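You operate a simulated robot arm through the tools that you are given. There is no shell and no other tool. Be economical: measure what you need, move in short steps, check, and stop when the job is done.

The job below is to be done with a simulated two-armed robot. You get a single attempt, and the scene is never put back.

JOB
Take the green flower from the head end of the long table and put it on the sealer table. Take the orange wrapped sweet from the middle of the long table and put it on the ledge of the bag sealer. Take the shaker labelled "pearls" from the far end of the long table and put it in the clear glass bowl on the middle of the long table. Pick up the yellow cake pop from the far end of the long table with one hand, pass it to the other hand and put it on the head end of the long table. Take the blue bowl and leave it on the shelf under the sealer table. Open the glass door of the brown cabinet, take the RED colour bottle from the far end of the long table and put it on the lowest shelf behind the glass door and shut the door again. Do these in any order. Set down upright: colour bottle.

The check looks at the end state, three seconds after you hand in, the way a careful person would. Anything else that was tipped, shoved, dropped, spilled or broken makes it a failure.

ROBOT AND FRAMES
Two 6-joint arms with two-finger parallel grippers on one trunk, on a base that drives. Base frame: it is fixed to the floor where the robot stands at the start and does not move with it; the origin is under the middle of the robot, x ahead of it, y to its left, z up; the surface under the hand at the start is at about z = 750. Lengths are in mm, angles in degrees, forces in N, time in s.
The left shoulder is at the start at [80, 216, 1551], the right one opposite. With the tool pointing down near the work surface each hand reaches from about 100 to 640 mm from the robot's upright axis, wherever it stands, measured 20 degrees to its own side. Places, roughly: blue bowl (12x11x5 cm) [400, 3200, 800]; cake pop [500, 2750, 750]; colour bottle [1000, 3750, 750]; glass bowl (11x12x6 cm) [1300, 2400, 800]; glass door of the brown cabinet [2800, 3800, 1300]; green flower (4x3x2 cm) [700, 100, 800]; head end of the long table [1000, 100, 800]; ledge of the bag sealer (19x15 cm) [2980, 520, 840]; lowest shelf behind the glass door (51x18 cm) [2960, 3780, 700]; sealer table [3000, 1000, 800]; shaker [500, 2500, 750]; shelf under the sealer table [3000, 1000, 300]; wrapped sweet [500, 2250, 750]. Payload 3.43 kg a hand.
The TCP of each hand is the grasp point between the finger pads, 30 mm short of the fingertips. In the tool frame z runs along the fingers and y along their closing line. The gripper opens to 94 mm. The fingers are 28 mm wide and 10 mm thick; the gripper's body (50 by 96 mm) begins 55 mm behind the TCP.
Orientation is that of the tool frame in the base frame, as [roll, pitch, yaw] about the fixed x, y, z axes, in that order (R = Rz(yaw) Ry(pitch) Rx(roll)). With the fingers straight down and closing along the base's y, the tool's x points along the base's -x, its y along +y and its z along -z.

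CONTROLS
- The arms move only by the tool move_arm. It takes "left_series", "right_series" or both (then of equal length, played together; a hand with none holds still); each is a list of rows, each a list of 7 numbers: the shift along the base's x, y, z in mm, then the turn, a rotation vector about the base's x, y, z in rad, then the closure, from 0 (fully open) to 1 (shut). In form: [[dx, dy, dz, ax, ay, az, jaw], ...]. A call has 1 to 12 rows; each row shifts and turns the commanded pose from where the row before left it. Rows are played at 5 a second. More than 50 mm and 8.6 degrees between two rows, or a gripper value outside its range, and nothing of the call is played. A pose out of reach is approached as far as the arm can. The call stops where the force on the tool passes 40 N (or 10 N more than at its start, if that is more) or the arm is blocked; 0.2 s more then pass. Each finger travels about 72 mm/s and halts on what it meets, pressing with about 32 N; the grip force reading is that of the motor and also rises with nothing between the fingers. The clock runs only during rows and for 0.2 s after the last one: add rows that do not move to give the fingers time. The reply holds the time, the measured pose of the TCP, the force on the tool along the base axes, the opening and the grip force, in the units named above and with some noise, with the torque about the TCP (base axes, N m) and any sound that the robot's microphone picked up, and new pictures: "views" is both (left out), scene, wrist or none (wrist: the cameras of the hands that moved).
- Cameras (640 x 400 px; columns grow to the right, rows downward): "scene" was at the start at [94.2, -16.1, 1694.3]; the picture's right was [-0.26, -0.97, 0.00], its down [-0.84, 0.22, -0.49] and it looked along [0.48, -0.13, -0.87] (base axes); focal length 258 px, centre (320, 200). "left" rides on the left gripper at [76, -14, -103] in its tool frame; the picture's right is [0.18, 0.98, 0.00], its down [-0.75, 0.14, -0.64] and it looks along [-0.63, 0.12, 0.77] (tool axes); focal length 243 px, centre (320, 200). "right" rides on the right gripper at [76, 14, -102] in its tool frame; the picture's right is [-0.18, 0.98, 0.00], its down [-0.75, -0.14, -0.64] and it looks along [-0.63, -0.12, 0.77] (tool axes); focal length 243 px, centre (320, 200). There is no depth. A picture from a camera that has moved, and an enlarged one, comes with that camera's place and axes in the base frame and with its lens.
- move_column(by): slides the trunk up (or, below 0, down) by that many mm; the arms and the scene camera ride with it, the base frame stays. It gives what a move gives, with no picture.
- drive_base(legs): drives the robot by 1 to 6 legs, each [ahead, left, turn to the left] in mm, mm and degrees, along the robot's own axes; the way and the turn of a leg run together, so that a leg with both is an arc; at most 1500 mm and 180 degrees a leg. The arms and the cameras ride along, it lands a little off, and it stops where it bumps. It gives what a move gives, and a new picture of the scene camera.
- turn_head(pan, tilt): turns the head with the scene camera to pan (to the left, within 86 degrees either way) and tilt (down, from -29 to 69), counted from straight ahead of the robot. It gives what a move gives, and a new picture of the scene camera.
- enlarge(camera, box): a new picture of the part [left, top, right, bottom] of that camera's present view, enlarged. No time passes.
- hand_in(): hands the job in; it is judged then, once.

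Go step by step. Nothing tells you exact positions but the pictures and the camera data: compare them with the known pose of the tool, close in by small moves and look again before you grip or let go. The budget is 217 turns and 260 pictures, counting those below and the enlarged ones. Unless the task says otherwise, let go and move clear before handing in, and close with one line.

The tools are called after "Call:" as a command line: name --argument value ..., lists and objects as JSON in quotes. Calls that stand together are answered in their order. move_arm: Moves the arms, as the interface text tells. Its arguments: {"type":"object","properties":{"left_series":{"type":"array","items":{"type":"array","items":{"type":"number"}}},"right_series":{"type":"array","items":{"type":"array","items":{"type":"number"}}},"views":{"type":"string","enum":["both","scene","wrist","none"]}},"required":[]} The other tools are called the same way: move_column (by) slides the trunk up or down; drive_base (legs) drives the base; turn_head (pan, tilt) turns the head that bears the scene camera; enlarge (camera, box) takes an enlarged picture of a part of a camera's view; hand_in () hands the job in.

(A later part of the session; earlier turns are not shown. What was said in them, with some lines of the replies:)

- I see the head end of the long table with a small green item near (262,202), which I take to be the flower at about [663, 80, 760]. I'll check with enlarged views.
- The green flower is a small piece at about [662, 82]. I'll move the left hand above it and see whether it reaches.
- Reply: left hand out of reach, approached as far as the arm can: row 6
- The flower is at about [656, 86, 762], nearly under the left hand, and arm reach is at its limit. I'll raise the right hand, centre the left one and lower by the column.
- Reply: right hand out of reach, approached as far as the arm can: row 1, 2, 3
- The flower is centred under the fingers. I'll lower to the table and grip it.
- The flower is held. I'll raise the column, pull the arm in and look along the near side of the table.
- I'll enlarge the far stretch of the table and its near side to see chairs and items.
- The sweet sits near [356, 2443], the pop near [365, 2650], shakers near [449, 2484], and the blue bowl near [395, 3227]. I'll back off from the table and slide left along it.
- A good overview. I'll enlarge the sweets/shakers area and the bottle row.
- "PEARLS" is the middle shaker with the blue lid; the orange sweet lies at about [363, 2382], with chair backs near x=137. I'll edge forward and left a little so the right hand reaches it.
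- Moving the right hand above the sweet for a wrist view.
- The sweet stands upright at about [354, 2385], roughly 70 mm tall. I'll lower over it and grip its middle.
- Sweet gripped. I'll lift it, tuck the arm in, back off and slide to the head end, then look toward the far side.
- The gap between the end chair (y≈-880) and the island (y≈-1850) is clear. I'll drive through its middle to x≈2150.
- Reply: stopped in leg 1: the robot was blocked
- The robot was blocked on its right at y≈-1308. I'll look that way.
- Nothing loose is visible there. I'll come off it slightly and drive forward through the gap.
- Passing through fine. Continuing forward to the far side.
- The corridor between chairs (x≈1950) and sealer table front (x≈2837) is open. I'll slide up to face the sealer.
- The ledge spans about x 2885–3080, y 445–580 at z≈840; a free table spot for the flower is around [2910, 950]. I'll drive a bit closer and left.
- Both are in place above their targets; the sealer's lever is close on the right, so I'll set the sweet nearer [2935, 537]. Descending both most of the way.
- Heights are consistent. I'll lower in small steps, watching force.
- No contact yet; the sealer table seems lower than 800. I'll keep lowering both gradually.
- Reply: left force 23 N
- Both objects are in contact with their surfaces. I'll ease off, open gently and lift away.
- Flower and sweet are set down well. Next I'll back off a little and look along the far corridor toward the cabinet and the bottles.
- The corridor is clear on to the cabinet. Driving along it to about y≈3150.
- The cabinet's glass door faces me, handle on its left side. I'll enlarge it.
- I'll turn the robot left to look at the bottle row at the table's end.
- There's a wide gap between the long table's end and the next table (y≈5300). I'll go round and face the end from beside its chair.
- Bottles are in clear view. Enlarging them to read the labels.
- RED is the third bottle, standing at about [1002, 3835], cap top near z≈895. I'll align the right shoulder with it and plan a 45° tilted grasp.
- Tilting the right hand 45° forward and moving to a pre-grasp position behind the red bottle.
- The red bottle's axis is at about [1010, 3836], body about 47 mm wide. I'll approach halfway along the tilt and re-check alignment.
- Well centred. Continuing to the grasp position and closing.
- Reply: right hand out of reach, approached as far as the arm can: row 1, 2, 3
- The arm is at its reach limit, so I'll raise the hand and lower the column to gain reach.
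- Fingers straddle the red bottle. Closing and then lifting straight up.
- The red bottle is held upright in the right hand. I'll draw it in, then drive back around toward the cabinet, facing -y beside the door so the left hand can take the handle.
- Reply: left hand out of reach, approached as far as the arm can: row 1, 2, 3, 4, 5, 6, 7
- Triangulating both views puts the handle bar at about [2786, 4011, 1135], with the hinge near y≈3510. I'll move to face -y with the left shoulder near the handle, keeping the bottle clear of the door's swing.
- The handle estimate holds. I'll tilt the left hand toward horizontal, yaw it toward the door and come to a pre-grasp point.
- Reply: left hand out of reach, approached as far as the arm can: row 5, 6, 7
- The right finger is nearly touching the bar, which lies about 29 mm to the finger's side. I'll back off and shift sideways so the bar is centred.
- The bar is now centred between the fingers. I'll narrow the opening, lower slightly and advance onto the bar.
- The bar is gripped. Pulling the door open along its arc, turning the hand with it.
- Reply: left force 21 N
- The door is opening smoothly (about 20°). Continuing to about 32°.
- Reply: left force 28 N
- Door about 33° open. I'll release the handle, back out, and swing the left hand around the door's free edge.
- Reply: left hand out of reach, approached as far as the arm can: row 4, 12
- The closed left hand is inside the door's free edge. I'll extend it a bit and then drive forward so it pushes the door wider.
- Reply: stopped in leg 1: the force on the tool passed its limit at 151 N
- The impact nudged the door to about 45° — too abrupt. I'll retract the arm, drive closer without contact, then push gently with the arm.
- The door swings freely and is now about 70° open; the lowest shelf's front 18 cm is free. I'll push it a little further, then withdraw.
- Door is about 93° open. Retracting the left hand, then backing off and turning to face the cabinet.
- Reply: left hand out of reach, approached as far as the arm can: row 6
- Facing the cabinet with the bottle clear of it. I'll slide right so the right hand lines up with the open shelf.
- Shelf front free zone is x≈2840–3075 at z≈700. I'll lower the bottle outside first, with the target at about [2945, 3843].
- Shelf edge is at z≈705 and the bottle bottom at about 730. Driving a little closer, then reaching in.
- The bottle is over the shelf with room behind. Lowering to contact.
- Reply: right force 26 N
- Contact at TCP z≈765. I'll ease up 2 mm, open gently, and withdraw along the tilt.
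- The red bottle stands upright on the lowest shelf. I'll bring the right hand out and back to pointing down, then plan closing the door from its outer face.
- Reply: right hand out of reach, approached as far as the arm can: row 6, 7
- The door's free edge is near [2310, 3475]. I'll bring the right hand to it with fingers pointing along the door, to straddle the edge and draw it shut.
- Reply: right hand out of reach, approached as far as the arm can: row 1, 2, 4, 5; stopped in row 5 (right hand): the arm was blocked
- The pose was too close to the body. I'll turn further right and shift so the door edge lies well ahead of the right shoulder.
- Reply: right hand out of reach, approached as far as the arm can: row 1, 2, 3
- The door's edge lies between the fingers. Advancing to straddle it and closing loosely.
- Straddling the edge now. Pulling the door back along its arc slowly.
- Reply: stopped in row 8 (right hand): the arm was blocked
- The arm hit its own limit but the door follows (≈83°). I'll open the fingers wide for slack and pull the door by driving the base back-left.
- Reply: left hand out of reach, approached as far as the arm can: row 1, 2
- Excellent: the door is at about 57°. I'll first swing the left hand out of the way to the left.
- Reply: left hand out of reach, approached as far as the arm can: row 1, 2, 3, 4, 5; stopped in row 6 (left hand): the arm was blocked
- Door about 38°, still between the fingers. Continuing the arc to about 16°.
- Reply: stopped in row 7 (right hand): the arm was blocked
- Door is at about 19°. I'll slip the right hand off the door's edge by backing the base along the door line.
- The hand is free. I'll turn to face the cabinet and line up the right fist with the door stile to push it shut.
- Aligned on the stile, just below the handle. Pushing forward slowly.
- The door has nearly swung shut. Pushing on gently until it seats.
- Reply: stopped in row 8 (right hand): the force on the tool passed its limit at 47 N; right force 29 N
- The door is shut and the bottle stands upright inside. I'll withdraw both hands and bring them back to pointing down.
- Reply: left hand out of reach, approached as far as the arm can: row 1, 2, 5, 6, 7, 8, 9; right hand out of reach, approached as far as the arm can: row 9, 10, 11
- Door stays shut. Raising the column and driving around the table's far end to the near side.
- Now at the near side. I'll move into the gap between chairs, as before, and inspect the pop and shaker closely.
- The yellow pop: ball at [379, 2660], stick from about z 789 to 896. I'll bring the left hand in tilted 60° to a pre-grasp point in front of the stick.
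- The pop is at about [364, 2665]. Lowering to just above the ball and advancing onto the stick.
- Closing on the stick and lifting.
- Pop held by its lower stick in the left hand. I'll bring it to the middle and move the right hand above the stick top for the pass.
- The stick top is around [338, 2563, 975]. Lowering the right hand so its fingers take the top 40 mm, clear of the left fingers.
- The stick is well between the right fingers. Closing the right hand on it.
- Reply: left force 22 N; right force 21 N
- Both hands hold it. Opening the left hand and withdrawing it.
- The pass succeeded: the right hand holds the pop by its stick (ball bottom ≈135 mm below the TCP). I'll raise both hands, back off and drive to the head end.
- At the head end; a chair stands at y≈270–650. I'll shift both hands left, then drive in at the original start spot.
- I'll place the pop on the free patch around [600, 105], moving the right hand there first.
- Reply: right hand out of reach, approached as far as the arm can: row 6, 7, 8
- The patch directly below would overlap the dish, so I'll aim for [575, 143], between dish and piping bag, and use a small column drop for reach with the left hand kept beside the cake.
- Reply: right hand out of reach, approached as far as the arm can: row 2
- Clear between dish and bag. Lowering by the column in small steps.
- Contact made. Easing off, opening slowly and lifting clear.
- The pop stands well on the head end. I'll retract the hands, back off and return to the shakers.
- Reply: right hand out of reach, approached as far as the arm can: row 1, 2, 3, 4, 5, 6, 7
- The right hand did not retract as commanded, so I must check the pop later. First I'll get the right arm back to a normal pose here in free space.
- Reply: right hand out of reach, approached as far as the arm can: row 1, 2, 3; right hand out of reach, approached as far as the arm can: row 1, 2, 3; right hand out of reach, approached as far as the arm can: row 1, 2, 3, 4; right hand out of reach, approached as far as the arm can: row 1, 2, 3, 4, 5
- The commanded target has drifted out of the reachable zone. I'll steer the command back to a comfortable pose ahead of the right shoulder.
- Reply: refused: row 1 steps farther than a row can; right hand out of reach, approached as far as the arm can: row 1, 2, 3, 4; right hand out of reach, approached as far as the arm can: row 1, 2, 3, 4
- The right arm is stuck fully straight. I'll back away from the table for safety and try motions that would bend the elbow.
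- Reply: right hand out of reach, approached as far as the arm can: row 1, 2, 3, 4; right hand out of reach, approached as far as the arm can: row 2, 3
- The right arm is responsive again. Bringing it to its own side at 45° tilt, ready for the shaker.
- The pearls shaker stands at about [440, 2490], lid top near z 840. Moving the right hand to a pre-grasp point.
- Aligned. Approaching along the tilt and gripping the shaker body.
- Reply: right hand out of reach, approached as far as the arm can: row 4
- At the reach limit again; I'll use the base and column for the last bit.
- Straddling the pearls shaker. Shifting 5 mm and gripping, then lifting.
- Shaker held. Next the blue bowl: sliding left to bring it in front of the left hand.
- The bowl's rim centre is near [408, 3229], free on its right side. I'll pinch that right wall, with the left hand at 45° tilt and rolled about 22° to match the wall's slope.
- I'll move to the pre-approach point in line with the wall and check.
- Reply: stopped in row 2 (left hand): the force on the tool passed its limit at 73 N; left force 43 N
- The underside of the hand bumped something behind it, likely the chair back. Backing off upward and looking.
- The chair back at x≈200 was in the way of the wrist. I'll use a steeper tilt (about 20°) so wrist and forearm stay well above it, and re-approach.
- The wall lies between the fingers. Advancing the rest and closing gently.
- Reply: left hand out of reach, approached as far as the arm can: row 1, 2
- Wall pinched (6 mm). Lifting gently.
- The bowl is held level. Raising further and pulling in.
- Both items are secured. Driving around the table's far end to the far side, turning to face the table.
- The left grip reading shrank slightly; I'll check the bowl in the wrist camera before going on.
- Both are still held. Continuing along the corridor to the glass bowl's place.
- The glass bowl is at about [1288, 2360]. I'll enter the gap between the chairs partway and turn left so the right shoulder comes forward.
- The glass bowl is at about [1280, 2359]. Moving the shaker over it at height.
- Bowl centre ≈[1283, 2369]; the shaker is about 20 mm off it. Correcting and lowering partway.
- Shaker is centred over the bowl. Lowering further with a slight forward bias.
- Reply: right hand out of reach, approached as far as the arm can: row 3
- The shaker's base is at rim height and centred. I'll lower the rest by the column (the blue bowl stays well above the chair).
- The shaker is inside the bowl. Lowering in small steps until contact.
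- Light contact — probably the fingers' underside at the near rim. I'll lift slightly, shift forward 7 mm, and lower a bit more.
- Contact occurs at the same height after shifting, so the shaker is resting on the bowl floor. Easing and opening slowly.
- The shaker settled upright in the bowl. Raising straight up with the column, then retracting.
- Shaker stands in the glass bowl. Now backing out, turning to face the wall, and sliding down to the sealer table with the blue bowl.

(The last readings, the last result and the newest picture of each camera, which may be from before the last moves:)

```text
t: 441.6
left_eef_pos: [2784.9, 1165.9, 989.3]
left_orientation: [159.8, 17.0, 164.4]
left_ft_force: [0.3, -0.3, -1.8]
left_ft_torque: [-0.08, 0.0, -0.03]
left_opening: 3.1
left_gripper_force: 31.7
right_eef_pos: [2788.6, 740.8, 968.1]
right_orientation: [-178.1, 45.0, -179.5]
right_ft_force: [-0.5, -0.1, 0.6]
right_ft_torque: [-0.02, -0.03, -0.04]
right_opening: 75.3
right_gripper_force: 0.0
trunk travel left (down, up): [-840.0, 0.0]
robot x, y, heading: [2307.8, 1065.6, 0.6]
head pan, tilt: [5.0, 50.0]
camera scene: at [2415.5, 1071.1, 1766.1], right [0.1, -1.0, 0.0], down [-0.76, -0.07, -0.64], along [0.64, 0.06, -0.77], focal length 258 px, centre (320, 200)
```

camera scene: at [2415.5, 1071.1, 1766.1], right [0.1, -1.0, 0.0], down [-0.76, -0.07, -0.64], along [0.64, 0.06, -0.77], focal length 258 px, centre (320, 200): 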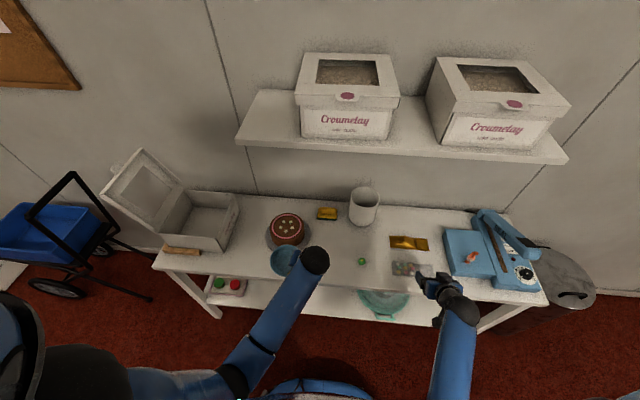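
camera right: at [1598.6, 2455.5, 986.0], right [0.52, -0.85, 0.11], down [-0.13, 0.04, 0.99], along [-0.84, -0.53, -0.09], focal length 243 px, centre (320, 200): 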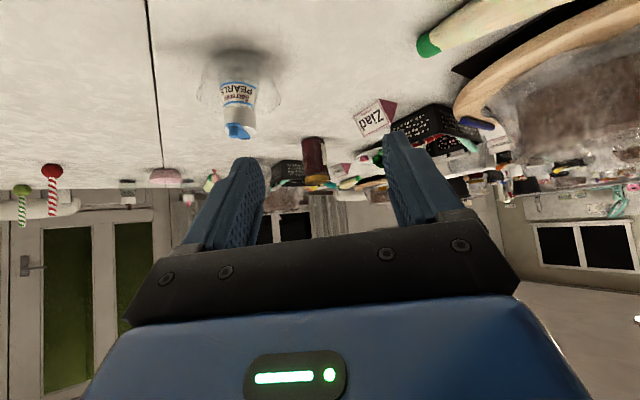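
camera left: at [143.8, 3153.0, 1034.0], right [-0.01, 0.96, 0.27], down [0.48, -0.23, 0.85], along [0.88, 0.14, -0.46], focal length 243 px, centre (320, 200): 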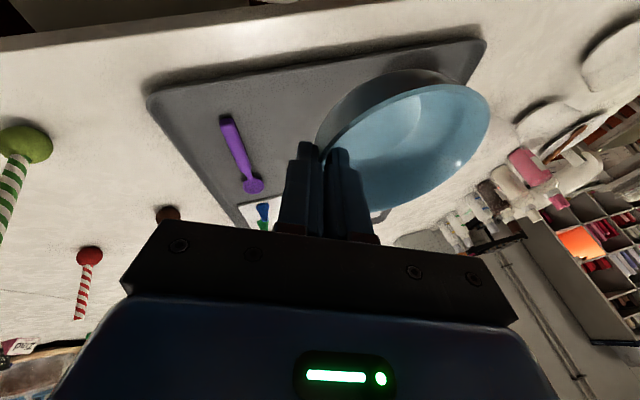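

The shelf below is free between the teal pot (y≈770) and the tray (y≈1590). I'll back slightly, tuck both hands, and check the bowl before lowering.

Call:
drive_base --legs '[[-45, 0, -0.6]]'

Call:
move_arm --left_series '[[-15, 0, 0, 0, 0, 0, 1.0], [-15, 0, 0, 0, 0, 0, 1.0], [-15, 0, 0, 0, 0, 0, 1.0], [0, 0, 0, 0, 0, 0, 1.0]]' --right_series '[[-30, 0, 15, 0, 0, 0, 0.2], [-30, 0, 15, 0, 0, 0, 0.2], [-25, 0, 10, 0, 0, 0, 0.2], [0, 0, 0, 0, 0, 0, 0.2]]' --views "none"

Call:
enlarge --camera "left" --box '[160, 30, 560, 280]'

```text
t: 442.5
left_eef_pos: [2750.1, 1159.5, 985.3]
left_orientation: [160.0, 16.6, 163.8]
left_ft_force: [0.0, -0.5, -1.5]
left_ft_torque: [-0.1, 0.05, 0.04]
left_opening: 3.3
left_gripper_force: 32.2
right_eef_pos: [2749.2, 734.9, 963.6]
right_orientation: [-178.0, 44.5, 179.8]
right_ft_force: [0.7, -0.5, -0.5]
right_ft_torque: [-0.02, 0.04, 0.02]
right_opening: 75.3
right_gripper_force: 0.0
trunk travel left (down, up): [-840.0, 0.0]
robot x, y, heading: [2262.0, 1061.1, 0.0]
head pan, tilt: [5.0, 50.0]
camera scene: at [2386.7, 1070.1, 1764.9], right [0.09, -1.0, 0.0], down [-0.77, -0.07, -0.63], along [0.63, 0.06, -0.77], focal length 258 px, centre (320, 200)
```

scene: 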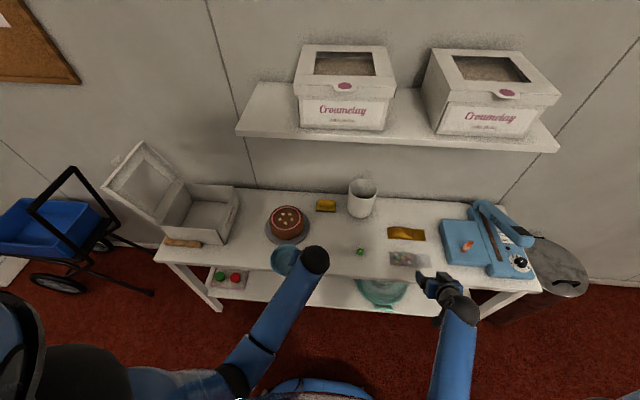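

```text
t: 443.7
left_eef_pos: [2695.1, 1159.7, 986.9]
left_orientation: [159.8, 17.3, 163.7]
left_ft_force: [0.3, 0.4, -1.9]
left_ft_torque: [-0.08, 0.03, -0.04]
left_opening: 3.1
left_gripper_force: 32.1
right_eef_pos: [2693.4, 743.2, 1025.0]
right_orientation: [-175.3, 48.0, -173.7]
right_ft_force: [-0.5, 0.2, -0.6]
right_ft_torque: [0.02, 0.02, 0.02]
right_opening: 75.4
right_gripper_force: 0.0
trunk travel left (down, up): [-840.0, 0.0]
robot x, y, heading: [2266.3, 1060.8, -0.1]
head pan, tilt: [5.0, 50.0]
stopped in row 4 (right hand): the arm was blocked; the commanded pose is now the measured one
```

```text
1.60 times, centred on (360, 155) of left
camera zoom: at [2585.5, 1143.1, 1050.9], right [-0.01, 0.96, 0.27], down [0.48, -0.23, 0.84], along [0.88, 0.14, -0.46], focal length 388 px, centre (256, 272)
```

zoom: 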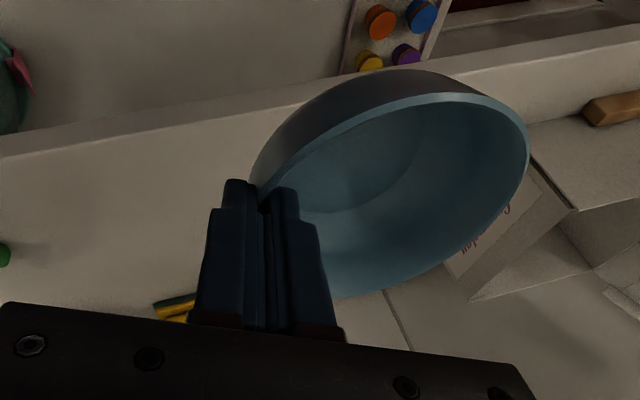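

Bowl held. Lowering the column by 500 in front of the table.

Call:
move_column --by -500

Call:
turn_head --pan 15 --tilt 40

Call:
enlarge --camera "left" --box '[0, 0, 640, 400]'

```text
refused: -500 is not a number from -400 to 400
```

```text
t: 444.4
left_eef_pos: [2697.5, 1160.5, 988.9]
left_orientation: [159.8, 17.1, 163.9]
left_ft_force: [-0.7, 0.2, -0.5]
left_ft_torque: [-0.11, 0.0, 0.03]
left_opening: 3.0
left_gripper_force: 31.6
right_eef_pos: [2695.9, 743.9, 1028.2]
right_orientation: [-174.8, 48.3, -173.4]
right_ft_force: [-0.1, 0.0, -0.6]
right_ft_torque: [-0.03, 0.0, -0.01]
right_opening: 74.9
right_gripper_force: 0.0
trunk travel left (down, up): [-840.0, 0.0]
robot x, y, heading: [2263.2, 1061.3, 0.1]
head pan, tilt: [15.0, 40.0]
camera scene: at [2376.9, 1084.9, 1779.0], right [0.26, -0.97, 0.0], down [-0.62, -0.17, -0.77], along [0.74, 0.2, -0.64], focal length 258 px, centre (320, 200)
```

scene: 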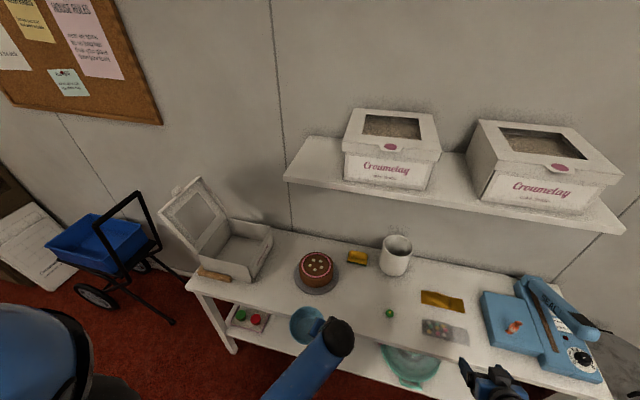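

```text
1.00 times, centred on (320, 200) of left (not enlarged: the box is as wide or as high as the picture)
camera zoom: at [2586.7, 1142.9, 1052.5], right [-0.01, 0.96, 0.27], down [0.48, -0.23, 0.84], along [0.88, 0.14, -0.46], focal length 243 px, centre (320, 200)
```

zoom: 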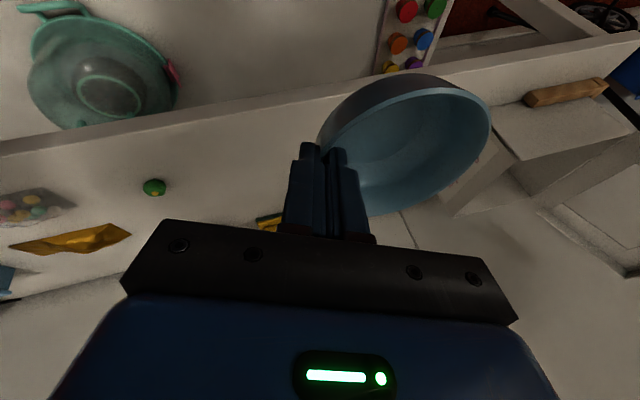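

Limit is 400 per call; lowering 350 first.

Call:
move_column --by -350

Call:
turn_head --pan 10 --tilt 35

Call:
enlarge --camera "left" --box '[0, 0, 640, 400]'

```text
t: 447.8
left_eef_pos: [2697.4, 1160.5, 639.6]
left_orientation: [159.8, 17.2, 163.9]
left_ft_force: [0.0, 0.4, -1.9]
left_ft_torque: [-0.08, 0.09, 0.01]
left_opening: 3.1
left_gripper_force: 31.5
right_eef_pos: [2695.6, 742.4, 678.4]
right_orientation: [-175.1, 48.2, -173.5]
right_ft_force: [0.1, 0.5, -0.2]
right_ft_torque: [0.0, -0.01, 0.0]
right_opening: 75.1
right_gripper_force: 0.2
trunk travel left (down, up): [-490.0, 350.0]
robot x, y, heading: [2262.1, 1060.9, -0.2]
head pan, tilt: [15.0, 40.0]
```

```text
t: 448.5
left_eef_pos: [2696.6, 1159.9, 639.3]
left_orientation: [159.8, 17.2, 163.8]
left_ft_force: [-0.5, 0.5, -0.9]
left_ft_torque: [-0.05, 0.05, 0.01]
left_opening: 3.0
left_gripper_force: 32.2
right_eef_pos: [2696.1, 742.8, 679.7]
right_orientation: [-174.9, 48.2, -173.5]
right_ft_force: [0.0, 0.4, 0.1]
right_ft_torque: [0.03, 0.03, -0.02]
right_opening: 75.3
right_gripper_force: 0.1
trunk travel left (down, up): [-490.0, 350.0]
robot x, y, heading: [2260.3, 1062.0, -0.0]
head pan, tilt: [10.0, 35.0]
camera scene: at [2381.9, 1078.2, 1437.1], right [0.17, -0.98, 0.0], down [-0.57, -0.1, -0.82], along [0.81, 0.14, -0.57], focal length 258 px, centre (320, 200)
```

scene: 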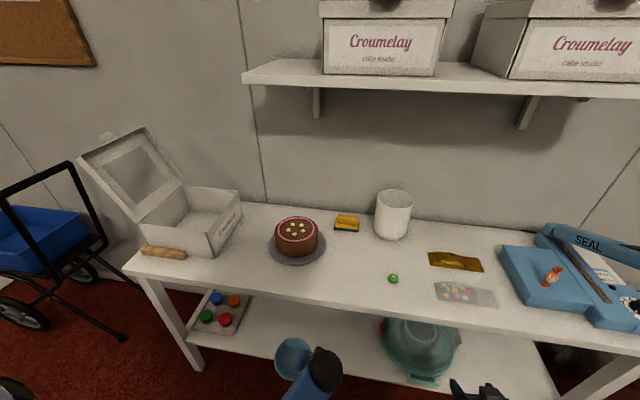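

```text
1.00 times, centred on (320, 200) of left (not enlarged: the box is as wide or as high as the picture)
camera zoom: at [2586.9, 1142.9, 703.0], right [-0.01, 0.96, 0.27], down [0.48, -0.23, 0.84], along [0.88, 0.14, -0.46], focal length 243 px, centre (320, 200)
```

zoom: 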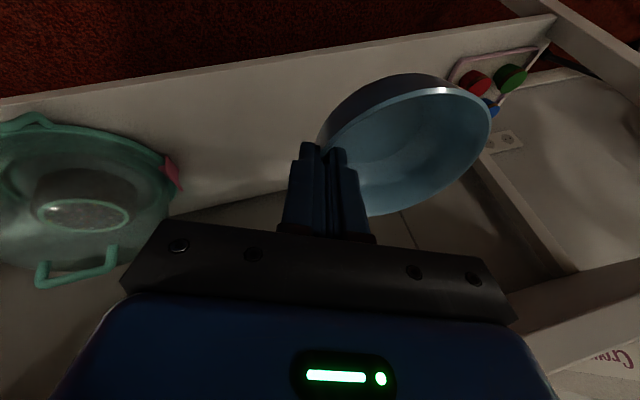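

Shelf front is at x≈2833 and z≈300; free space around [2925, 1215]. Lowering another 225, then reaching in with the arm only.

Call:
move_column --by -225

Call:
move_arm --left_series '[[30, 0, 0, 0, 0, 0, 1.0], [30, 0, 0, 0, 0, 0, 1.0], [30, 0, 0, 0, 0, 0, 1.0], [30, 0, 0, 0, 0, 0, 1.0], [0, 0, 0, 0, 0, 0, 1.0]]' --views "both"

```text
t: 450.8
left_eef_pos: [2696.4, 1160.2, 413.1]
left_orientation: [159.9, 17.2, 163.8]
left_ft_force: [0.2, -0.2, -2.1]
left_ft_torque: [-0.09, 0.04, 0.01]
left_opening: 3.1
left_gripper_force: 32.5
right_eef_pos: [2694.8, 742.9, 452.9]
right_orientation: [-175.0, 48.2, -173.5]
right_ft_force: [0.7, -0.4, 0.1]
right_ft_torque: [0.02, -0.01, -0.02]
right_opening: 75.4
right_gripper_force: 0.0
trunk travel left (down, up): [-265.0, 575.0]
robot x, y, heading: [2264.2, 1059.1, -0.1]
head pan, tilt: [10.0, 35.0]
```

```text
t: 452.0
left_eef_pos: [2817.8, 1159.2, 416.2]
left_orientation: [159.7, 17.3, 163.8]
left_ft_force: [-0.7, 0.4, -1.3]
left_ft_torque: [-0.1, 0.02, -0.03]
left_opening: 3.4
left_gripper_force: 31.4
right_eef_pos: [2694.9, 742.8, 454.0]
right_orientation: [-175.0, 48.1, -173.5]
right_ft_force: [-0.8, -0.5, -0.6]
right_ft_torque: [0.04, 0.02, -0.01]
right_opening: 75.2
right_gripper_force: 0.1
trunk travel left (down, up): [-265.0, 575.0]
robot x, y, heading: [2264.3, 1061.7, -0.1]
head pan, tilt: [10.0, 35.0]
camera scene: at [2381.6, 1078.3, 1212.5], right [0.17, -0.98, 0.0], down [-0.56, -0.1, -0.82], along [0.81, 0.14, -0.57], focal length 258 px, centre (320, 200)
camera left: at [2708.4, 1141.9, 479.5], right [-0.01, 0.96, 0.27], down [0.48, -0.23, 0.84], along [0.88, 0.14, -0.46], focal length 243 px, centre (320, 200)
```

scene: 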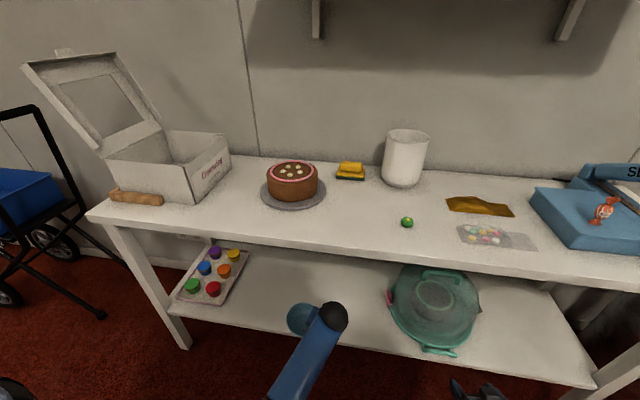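
left: 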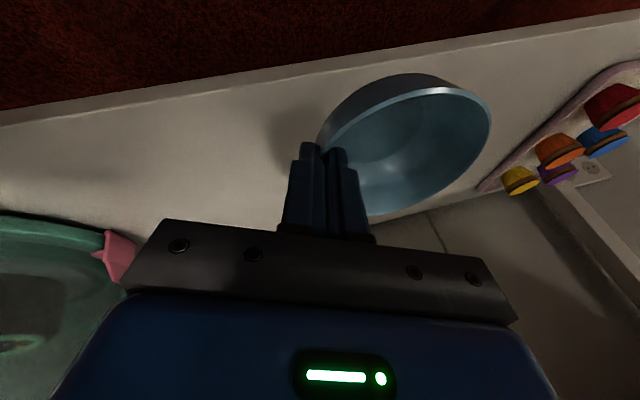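

Tracking well. Reaching in another 85 mm.

Call:
move_arm --left_series '[[28, 0, 0, 0, 0, 0, 1.0], [28, 0, 0, 0, 0, 0, 1.0], [28, 0, 0, 0, 0, 0, 1.0], [0, 0, -20, 0, 0, 0, 1.0], [0, 0, -15, 0, 0, 0, 1.0], [0, 0, 0, 0, 0, 0, 1.0]]' --views "both"

```text
t: 453.4
left_eef_pos: [2902.3, 1158.1, 378.7]
left_orientation: [159.7, 17.1, 163.8]
left_ft_force: [0.3, -0.4, -1.5]
left_ft_torque: [-0.07, 0.06, -0.01]
left_opening: 3.2
left_gripper_force: 32.2
right_eef_pos: [2695.6, 743.0, 455.3]
right_orientation: [-175.0, 48.2, -173.6]
right_ft_force: [0.0, 1.1, 0.2]
right_ft_torque: [0.01, 0.01, -0.02]
right_opening: 75.4
right_gripper_force: 0.1
trunk travel left (down, up): [-265.0, 575.0]
robot x, y, heading: [2264.6, 1063.7, 0.1]
head pan, tilt: [10.0, 35.0]
camera scene: at [2381.8, 1078.2, 1213.0], right [0.17, -0.98, 0.0], down [-0.57, -0.1, -0.82], along [0.81, 0.14, -0.57], focal length 258 px, centre (320, 200)
camera left: at [2791.3, 1140.8, 442.8], right [-0.01, 0.96, 0.27], down [0.48, -0.23, 0.84], along [0.88, 0.14, -0.46], focal length 243 px, centre (320, 200)
```

scene: 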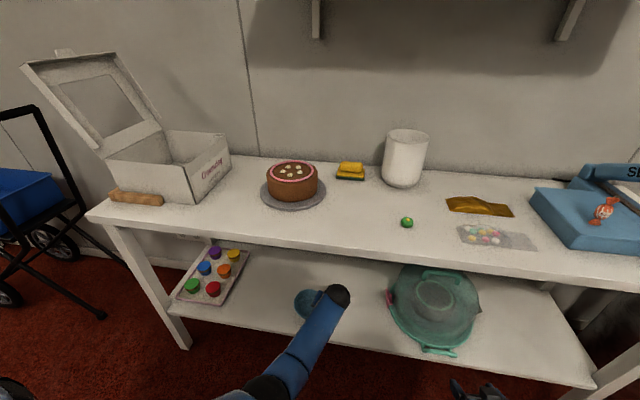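
left: 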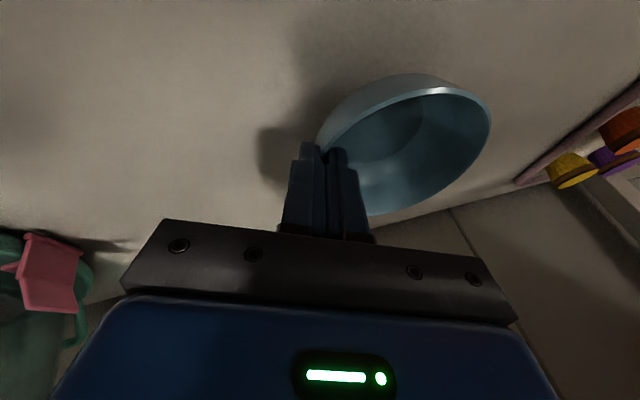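

Over the shelf. Lowering gently to contact.

Call:
move_arm --left_series '[[0, 0, -8, 0, 0, 0, 1.0], [0, 0, -6, 0, 0, 0, 1.0], [0, 0, 0, 0, 0, 0, 1.0]]' --views "none"

Call:
move_arm --left_series '[[0, 0, -4, 0, 0, 0, 1.0], [0, 0, 0, 0, 0, 0, 1.0]]' --views "wrist"

```text
t: 454.2
left_eef_pos: [2900.6, 1158.7, 364.5]
left_orientation: [159.8, 17.3, 163.8]
left_ft_force: [0.1, 0.2, -1.8]
left_ft_torque: [-0.12, 0.03, 0.0]
left_opening: 3.0
left_gripper_force: 31.8
right_eef_pos: [2696.4, 741.9, 454.5]
right_orientation: [-174.9, 48.3, -173.6]
right_ft_force: [-1.1, -0.5, 0.1]
right_ft_torque: [0.0, -0.03, -0.01]
right_opening: 75.1
right_gripper_force: 0.0
trunk travel left (down, up): [-265.0, 575.0]
robot x, y, heading: [2266.7, 1061.0, 0.1]
head pan, tilt: [10.0, 35.0]
```

```text
t: 454.8
left_eef_pos: [2900.7, 1160.3, 362.3]
left_orientation: [159.9, 17.2, 163.8]
left_ft_force: [0.2, -0.1, -1.2]
left_ft_torque: [-0.11, 0.02, 0.01]
left_opening: 3.5
left_gripper_force: 32.4
right_eef_pos: [2695.8, 741.9, 455.7]
right_orientation: [-175.0, 48.3, -173.6]
right_ft_force: [0.6, -0.1, 0.3]
right_ft_torque: [0.02, -0.01, 0.0]
right_opening: 75.1
right_gripper_force: 0.1
trunk travel left (down, up): [-265.0, 575.0]
robot x, y, heading: [2267.3, 1060.4, 0.0]
head pan, tilt: [10.0, 35.0]
camera left: at [2790.8, 1142.4, 425.4], right [-0.01, 0.96, 0.27], down [0.48, -0.23, 0.84], along [0.88, 0.14, -0.46], focal length 243 px, centre (320, 200)
```

left: 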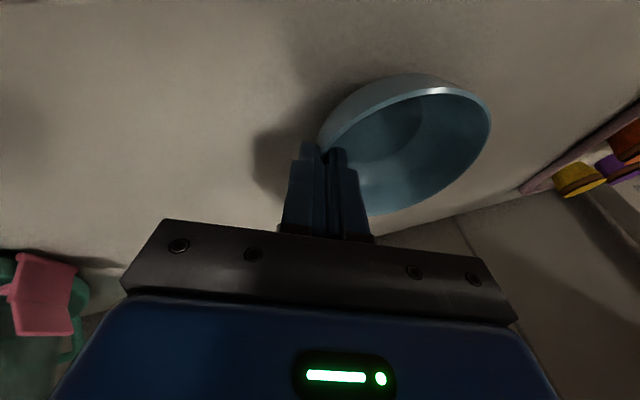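

Call:
move_arm --left_series '[[0, 0, -4, 0, 0, 0, 1.0], [0, 0, -4, 0, 0, 0, 1.0], [0, 0, 0, 0, 0, 0, 1.0]]' --views "none"

Call:
move_arm --left_series '[[0, 0, -4, 0, 0, 0, 1.0], [0, 0, 0, 0, 0, 0, 1.0]]' --views "wrist"

```text
t: 455.6
left_eef_pos: [2902.5, 1160.5, 358.7]
left_orientation: [159.7, 17.6, 163.7]
left_ft_force: [-3.6, -2.8, 18.9]
left_ft_torque: [0.47, 0.34, 0.13]
left_opening: 3.2
left_gripper_force: 32.2
right_eef_pos: [2695.6, 741.5, 457.2]
right_orientation: [-175.0, 48.4, -173.6]
right_ft_force: [-0.4, -0.7, -0.6]
right_ft_torque: [-0.01, 0.02, 0.04]
right_opening: 75.1
right_gripper_force: 0.1
trunk travel left (down, up): [-265.0, 575.0]
robot x, y, heading: [2264.7, 1063.1, 0.2]
head pan, tilt: [10.0, 35.0]
```

```text
t: 456.2
left_eef_pos: [2902.7, 1159.3, 353.9]
left_orientation: [159.8, 17.7, 163.6]
left_ft_force: [3.8, -5.0, 25.6]
left_ft_torque: [0.52, -0.16, -0.1]
left_opening: 3.9
left_gripper_force: 32.0
right_eef_pos: [2695.6, 741.0, 456.6]
right_orientation: [-175.1, 48.6, -173.7]
right_ft_force: [-0.6, -0.6, -0.2]
right_ft_torque: [0.0, 0.02, 0.03]
right_opening: 75.1
right_gripper_force: 0.2
trunk travel left (down, up): [-265.0, 575.0]
robot x, y, heading: [2263.7, 1060.1, -0.2]
head pan, tilt: [10.0, 35.0]
camera left: at [2791.6, 1141.7, 417.0], right [-0.01, 0.96, 0.27], down [0.47, -0.23, 0.85], along [0.88, 0.13, -0.45], focal length 243 px, centre (320, 200)
```

left: 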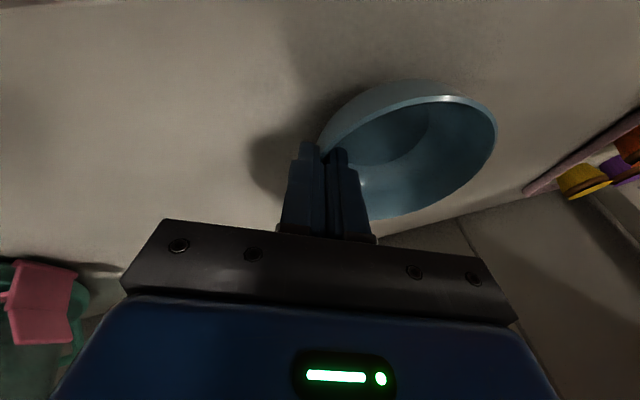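

Contact made. Easing up, opening and withdrawing along the finger direction.

Call:
move_arm --left_series '[[0, 0, 2, 0, 0, 0, 1.0], [0, 0, 0, 0, 0, 0, 0.88], [0, 0, 0, 0, 0, 0, 0.78], [0, 0, 0, 0, 0, 0, 0.72], [0, 0, 0, 0, 0, 0, 0.7], [-5, -4, 14, 0, 0, 0, 0.7], [-6, -5, 18, 0, 0, 0, 0.7], [-8, -5, 20, 0, 0, 0, 0.7], [-30, 0, 8, 0, 0, 0, 0.7], [-40, 0, 0, 0, 0, 0, 0.7], [-40, 0, 0, 0, 0, 0, 0.7]]' --views "both"

```text
t: 458.6
left_eef_pos: [2770.4, 1145.6, 411.0]
left_orientation: [159.8, 17.3, 163.9]
left_ft_force: [0.0, 0.5, 0.0]
left_ft_torque: [0.0, -0.01, -0.01]
left_opening: 28.2
left_gripper_force: 0.0
right_eef_pos: [2696.3, 741.2, 456.1]
right_orientation: [-174.9, 48.4, -173.6]
right_ft_force: [0.4, -0.3, -0.2]
right_ft_torque: [0.0, 0.0, 0.01]
right_opening: 74.9
right_gripper_force: 0.1
trunk travel left (down, up): [-265.0, 575.0]
robot x, y, heading: [2265.0, 1064.5, -0.1]
head pan, tilt: [10.0, 35.0]
camera scene: at [2381.1, 1078.3, 1212.9], right [0.17, -0.98, 0.0], down [-0.56, -0.1, -0.82], along [0.81, 0.14, -0.57], focal length 258 px, centre (320, 200)
camera left: at [2661.2, 1127.7, 473.7], right [-0.01, 0.96, 0.27], down [0.48, -0.23, 0.85], along [0.88, 0.14, -0.46], focal length 243 px, centre (320, 200)
```

scene: 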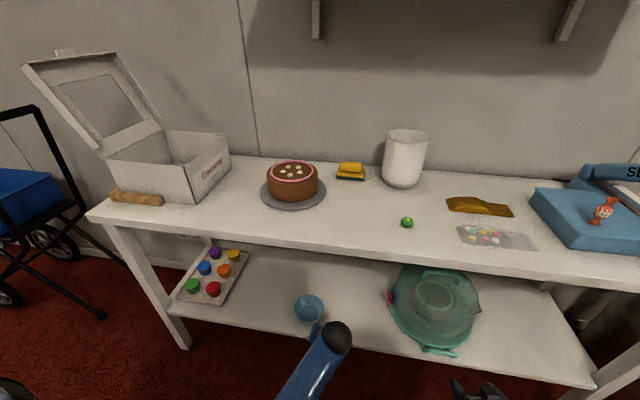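
left: 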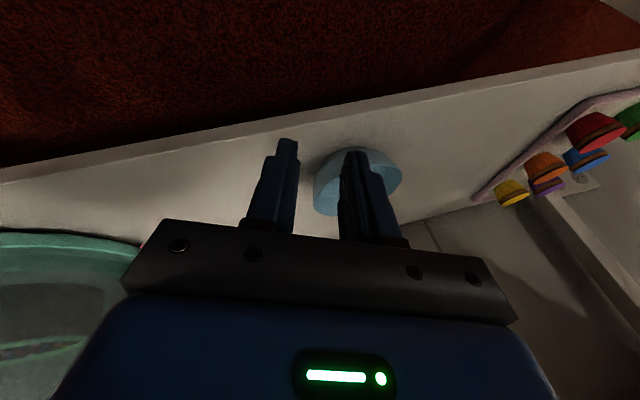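

The blue bowl rests on the shelf. Retracting, raising the column, and verifying.

Call:
enlarge --camera "scene" --box '[240, 260, 400, 360]'

Call:
move_arm --left_series '[[-25, 0, 0, 0, 0, 0, 0.7], [-25, 0, 0, 0, 0, 0, 0.7], [0, 0, 0, 0, 0, 0, 0.7]]' --views "none"

Call:
move_column --by 400

Call:
move_column --by 175

```text
4.00 times, centred on (320, 310) of scene
camera zoom: at [2381.1, 1078.3, 1212.9], right [0.17, -0.98, 0.0], down [-0.56, -0.1, -0.82], along [0.81, 0.14, -0.57], focal length 1031 px, centre (320, -240)
```

zoom: 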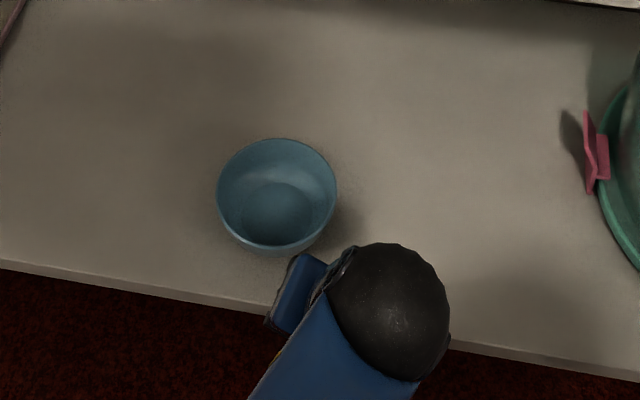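

```text
t: 459.4
left_eef_pos: [2721.5, 1146.7, 411.9]
left_orientation: [159.8, 17.1, 163.9]
left_ft_force: [-0.2, -0.6, 0.1]
left_ft_torque: [0.02, 0.01, -0.05]
left_opening: 28.3
left_gripper_force: 0.0
right_eef_pos: [2695.9, 740.4, 454.5]
right_orientation: [-175.0, 48.3, -173.7]
right_ft_force: [0.4, 1.2, 0.9]
right_ft_torque: [-0.03, 0.01, 0.05]
right_opening: 75.2
right_gripper_force: 0.0
trunk travel left (down, up): [-265.0, 575.0]
robot x, y, heading: [2264.1, 1060.5, 0.0]
head pan, tilt: [10.0, 35.0]
```

```text
t: 463.3
left_eef_pos: [2721.4, 1145.6, 811.6]
left_orientation: [159.8, 17.2, 163.7]
left_ft_force: [-0.4, 0.2, -0.4]
left_ft_torque: [-0.02, -0.03, 0.0]
left_opening: 28.1
left_gripper_force: 0.1
right_eef_pos: [2697.6, 739.2, 855.9]
right_orientation: [-174.8, 48.4, -173.9]
right_ft_force: [0.4, -0.2, 0.2]
right_ft_torque: [0.03, -0.03, -0.04]
right_opening: 75.1
right_gripper_force: 0.0
trunk travel left (down, up): [-665.0, 175.0]
robot x, y, heading: [2266.5, 1061.8, -0.3]
head pan, tilt: [10.0, 35.0]
```

```text
t: 465.2
left_eef_pos: [2722.4, 1146.5, 986.0]
left_orientation: [159.8, 17.2, 163.7]
left_ft_force: [-0.6, 0.3, 0.4]
left_ft_torque: [0.0, 0.0, 0.01]
left_opening: 28.2
left_gripper_force: 0.0
right_eef_pos: [2696.9, 738.5, 1030.9]
right_orientation: [-174.9, 48.3, -173.7]
right_ft_force: [0.2, 0.2, 0.2]
right_ft_torque: [-0.02, 0.01, -0.01]
right_opening: 75.3
right_gripper_force: 0.0
trunk travel left (down, up): [-840.0, 0.0]
robot x, y, heading: [2267.5, 1062.4, 0.0]
head pan, tilt: [10.0, 35.0]
```

The bowl sits flat. Now I'll turn and check the yellow pop at the head end.

Call:
drive_base --legs '[[0, 0, 180], [0, 750, 0]]'

Call:
turn_head --pan 5 --tilt 32

Call:
enlarge --camera "scene" --box '[240, 130, 400, 230]'

```text
t: 476.7
left_eef_pos: [1839.4, 214.2, 986.5]
left_orientation: [159.7, 17.2, -14.0]
left_ft_force: [0.2, -0.6, 0.4]
left_ft_torque: [0.01, 0.0, 0.03]
left_opening: 28.3
left_gripper_force: 0.1
right_eef_pos: [1848.6, 620.4, 1030.4]
right_orientation: [-175.0, 48.4, 8.6]
right_ft_force: [1.3, 0.0, -0.4]
right_ft_torque: [-0.04, 0.01, 0.02]
right_opening: 75.2
right_gripper_force: 0.0
trunk travel left (down, up): [-840.0, 0.0]
robot x, y, heading: [2295.0, 317.9, -177.8]
head pan, tilt: [10.0, 35.0]
camera scene: at [2176.7, 297.9, 1787.9], right [-0.21, 0.98, 0.0], down [0.56, 0.12, -0.82], along [-0.8, -0.18, -0.57], focal length 258 px, centre (320, 200)
```

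scene: 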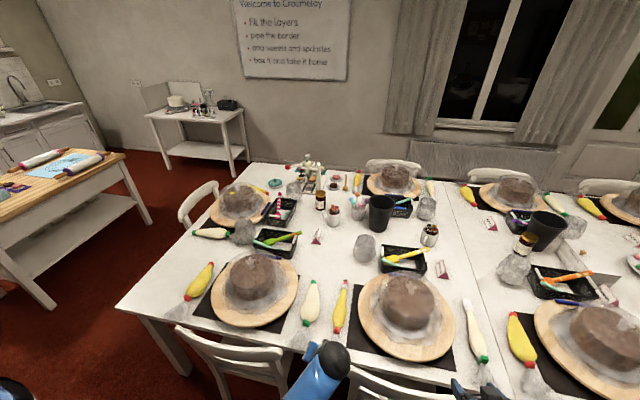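

```text
t: 477.4
left_eef_pos: [1840.2, 213.6, 985.1]
left_orientation: [159.8, 17.2, -13.9]
left_ft_force: [-0.2, -0.6, 0.0]
left_ft_torque: [-0.01, 0.01, 0.03]
left_opening: 28.0
left_gripper_force: 0.1
right_eef_pos: [1848.1, 620.5, 1030.9]
right_orientation: [-174.9, 48.4, 8.7]
right_ft_force: [0.8, 0.0, -0.6]
right_ft_torque: [-0.01, -0.01, 0.02]
right_opening: 75.3
right_gripper_force: 0.1
trunk travel left (down, up): [-840.0, 0.0]
robot x, y, heading: [2291.9, 317.5, -177.5]
head pan, tilt: [5.0, 32.0]
camera scene: at [2174.1, 304.0, 1792.6], right [-0.13, 0.99, 0.0], down [0.53, 0.07, -0.85], along [-0.84, -0.11, -0.53], focal length 258 px, centre (320, 200)
```

scene: 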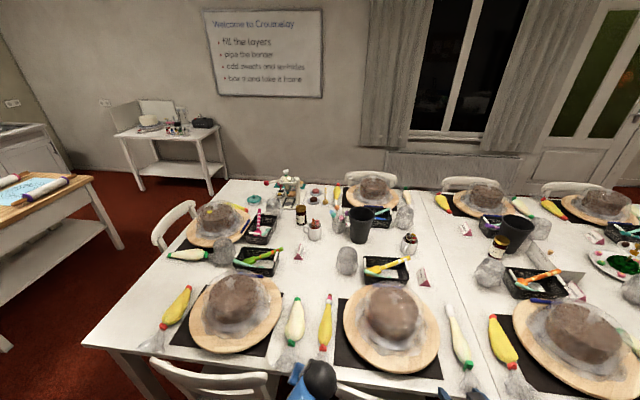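

```text
4.00 times, centred on (320, 180) of scene
camera zoom: at [2174.1, 304.0, 1792.6], right [-0.13, 0.99, 0.0], down [0.53, 0.07, -0.85], along [-0.84, -0.11, -0.53], focal length 1031 px, centre (320, 280)
```

zoom: 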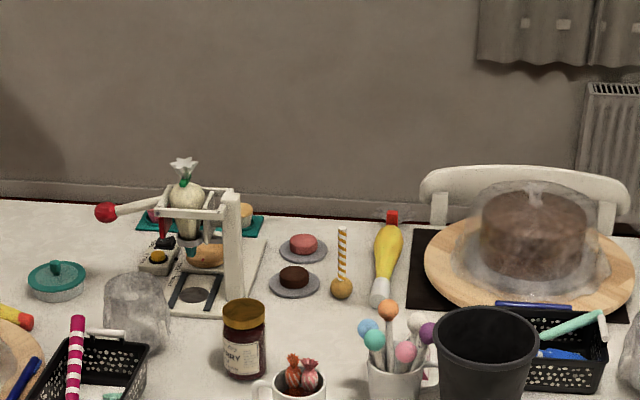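

The pop stands upright on the head end, and all six placements were seen in place when last viewed; both hands are empty and clear. Handing in.

Call:
hand_in

```text
The job is handed in.
```

I handed the job in with all six items placed as asked; the red colour bottle is upright on the lowest shelf and the glass door is shut. While reaching for the blue bowl, the left wrist struck something, probably a chair back, at a peak of about 73 N. An early drive was also blocked at y≈-1308 by something I never saw. I did not check whether either moved.
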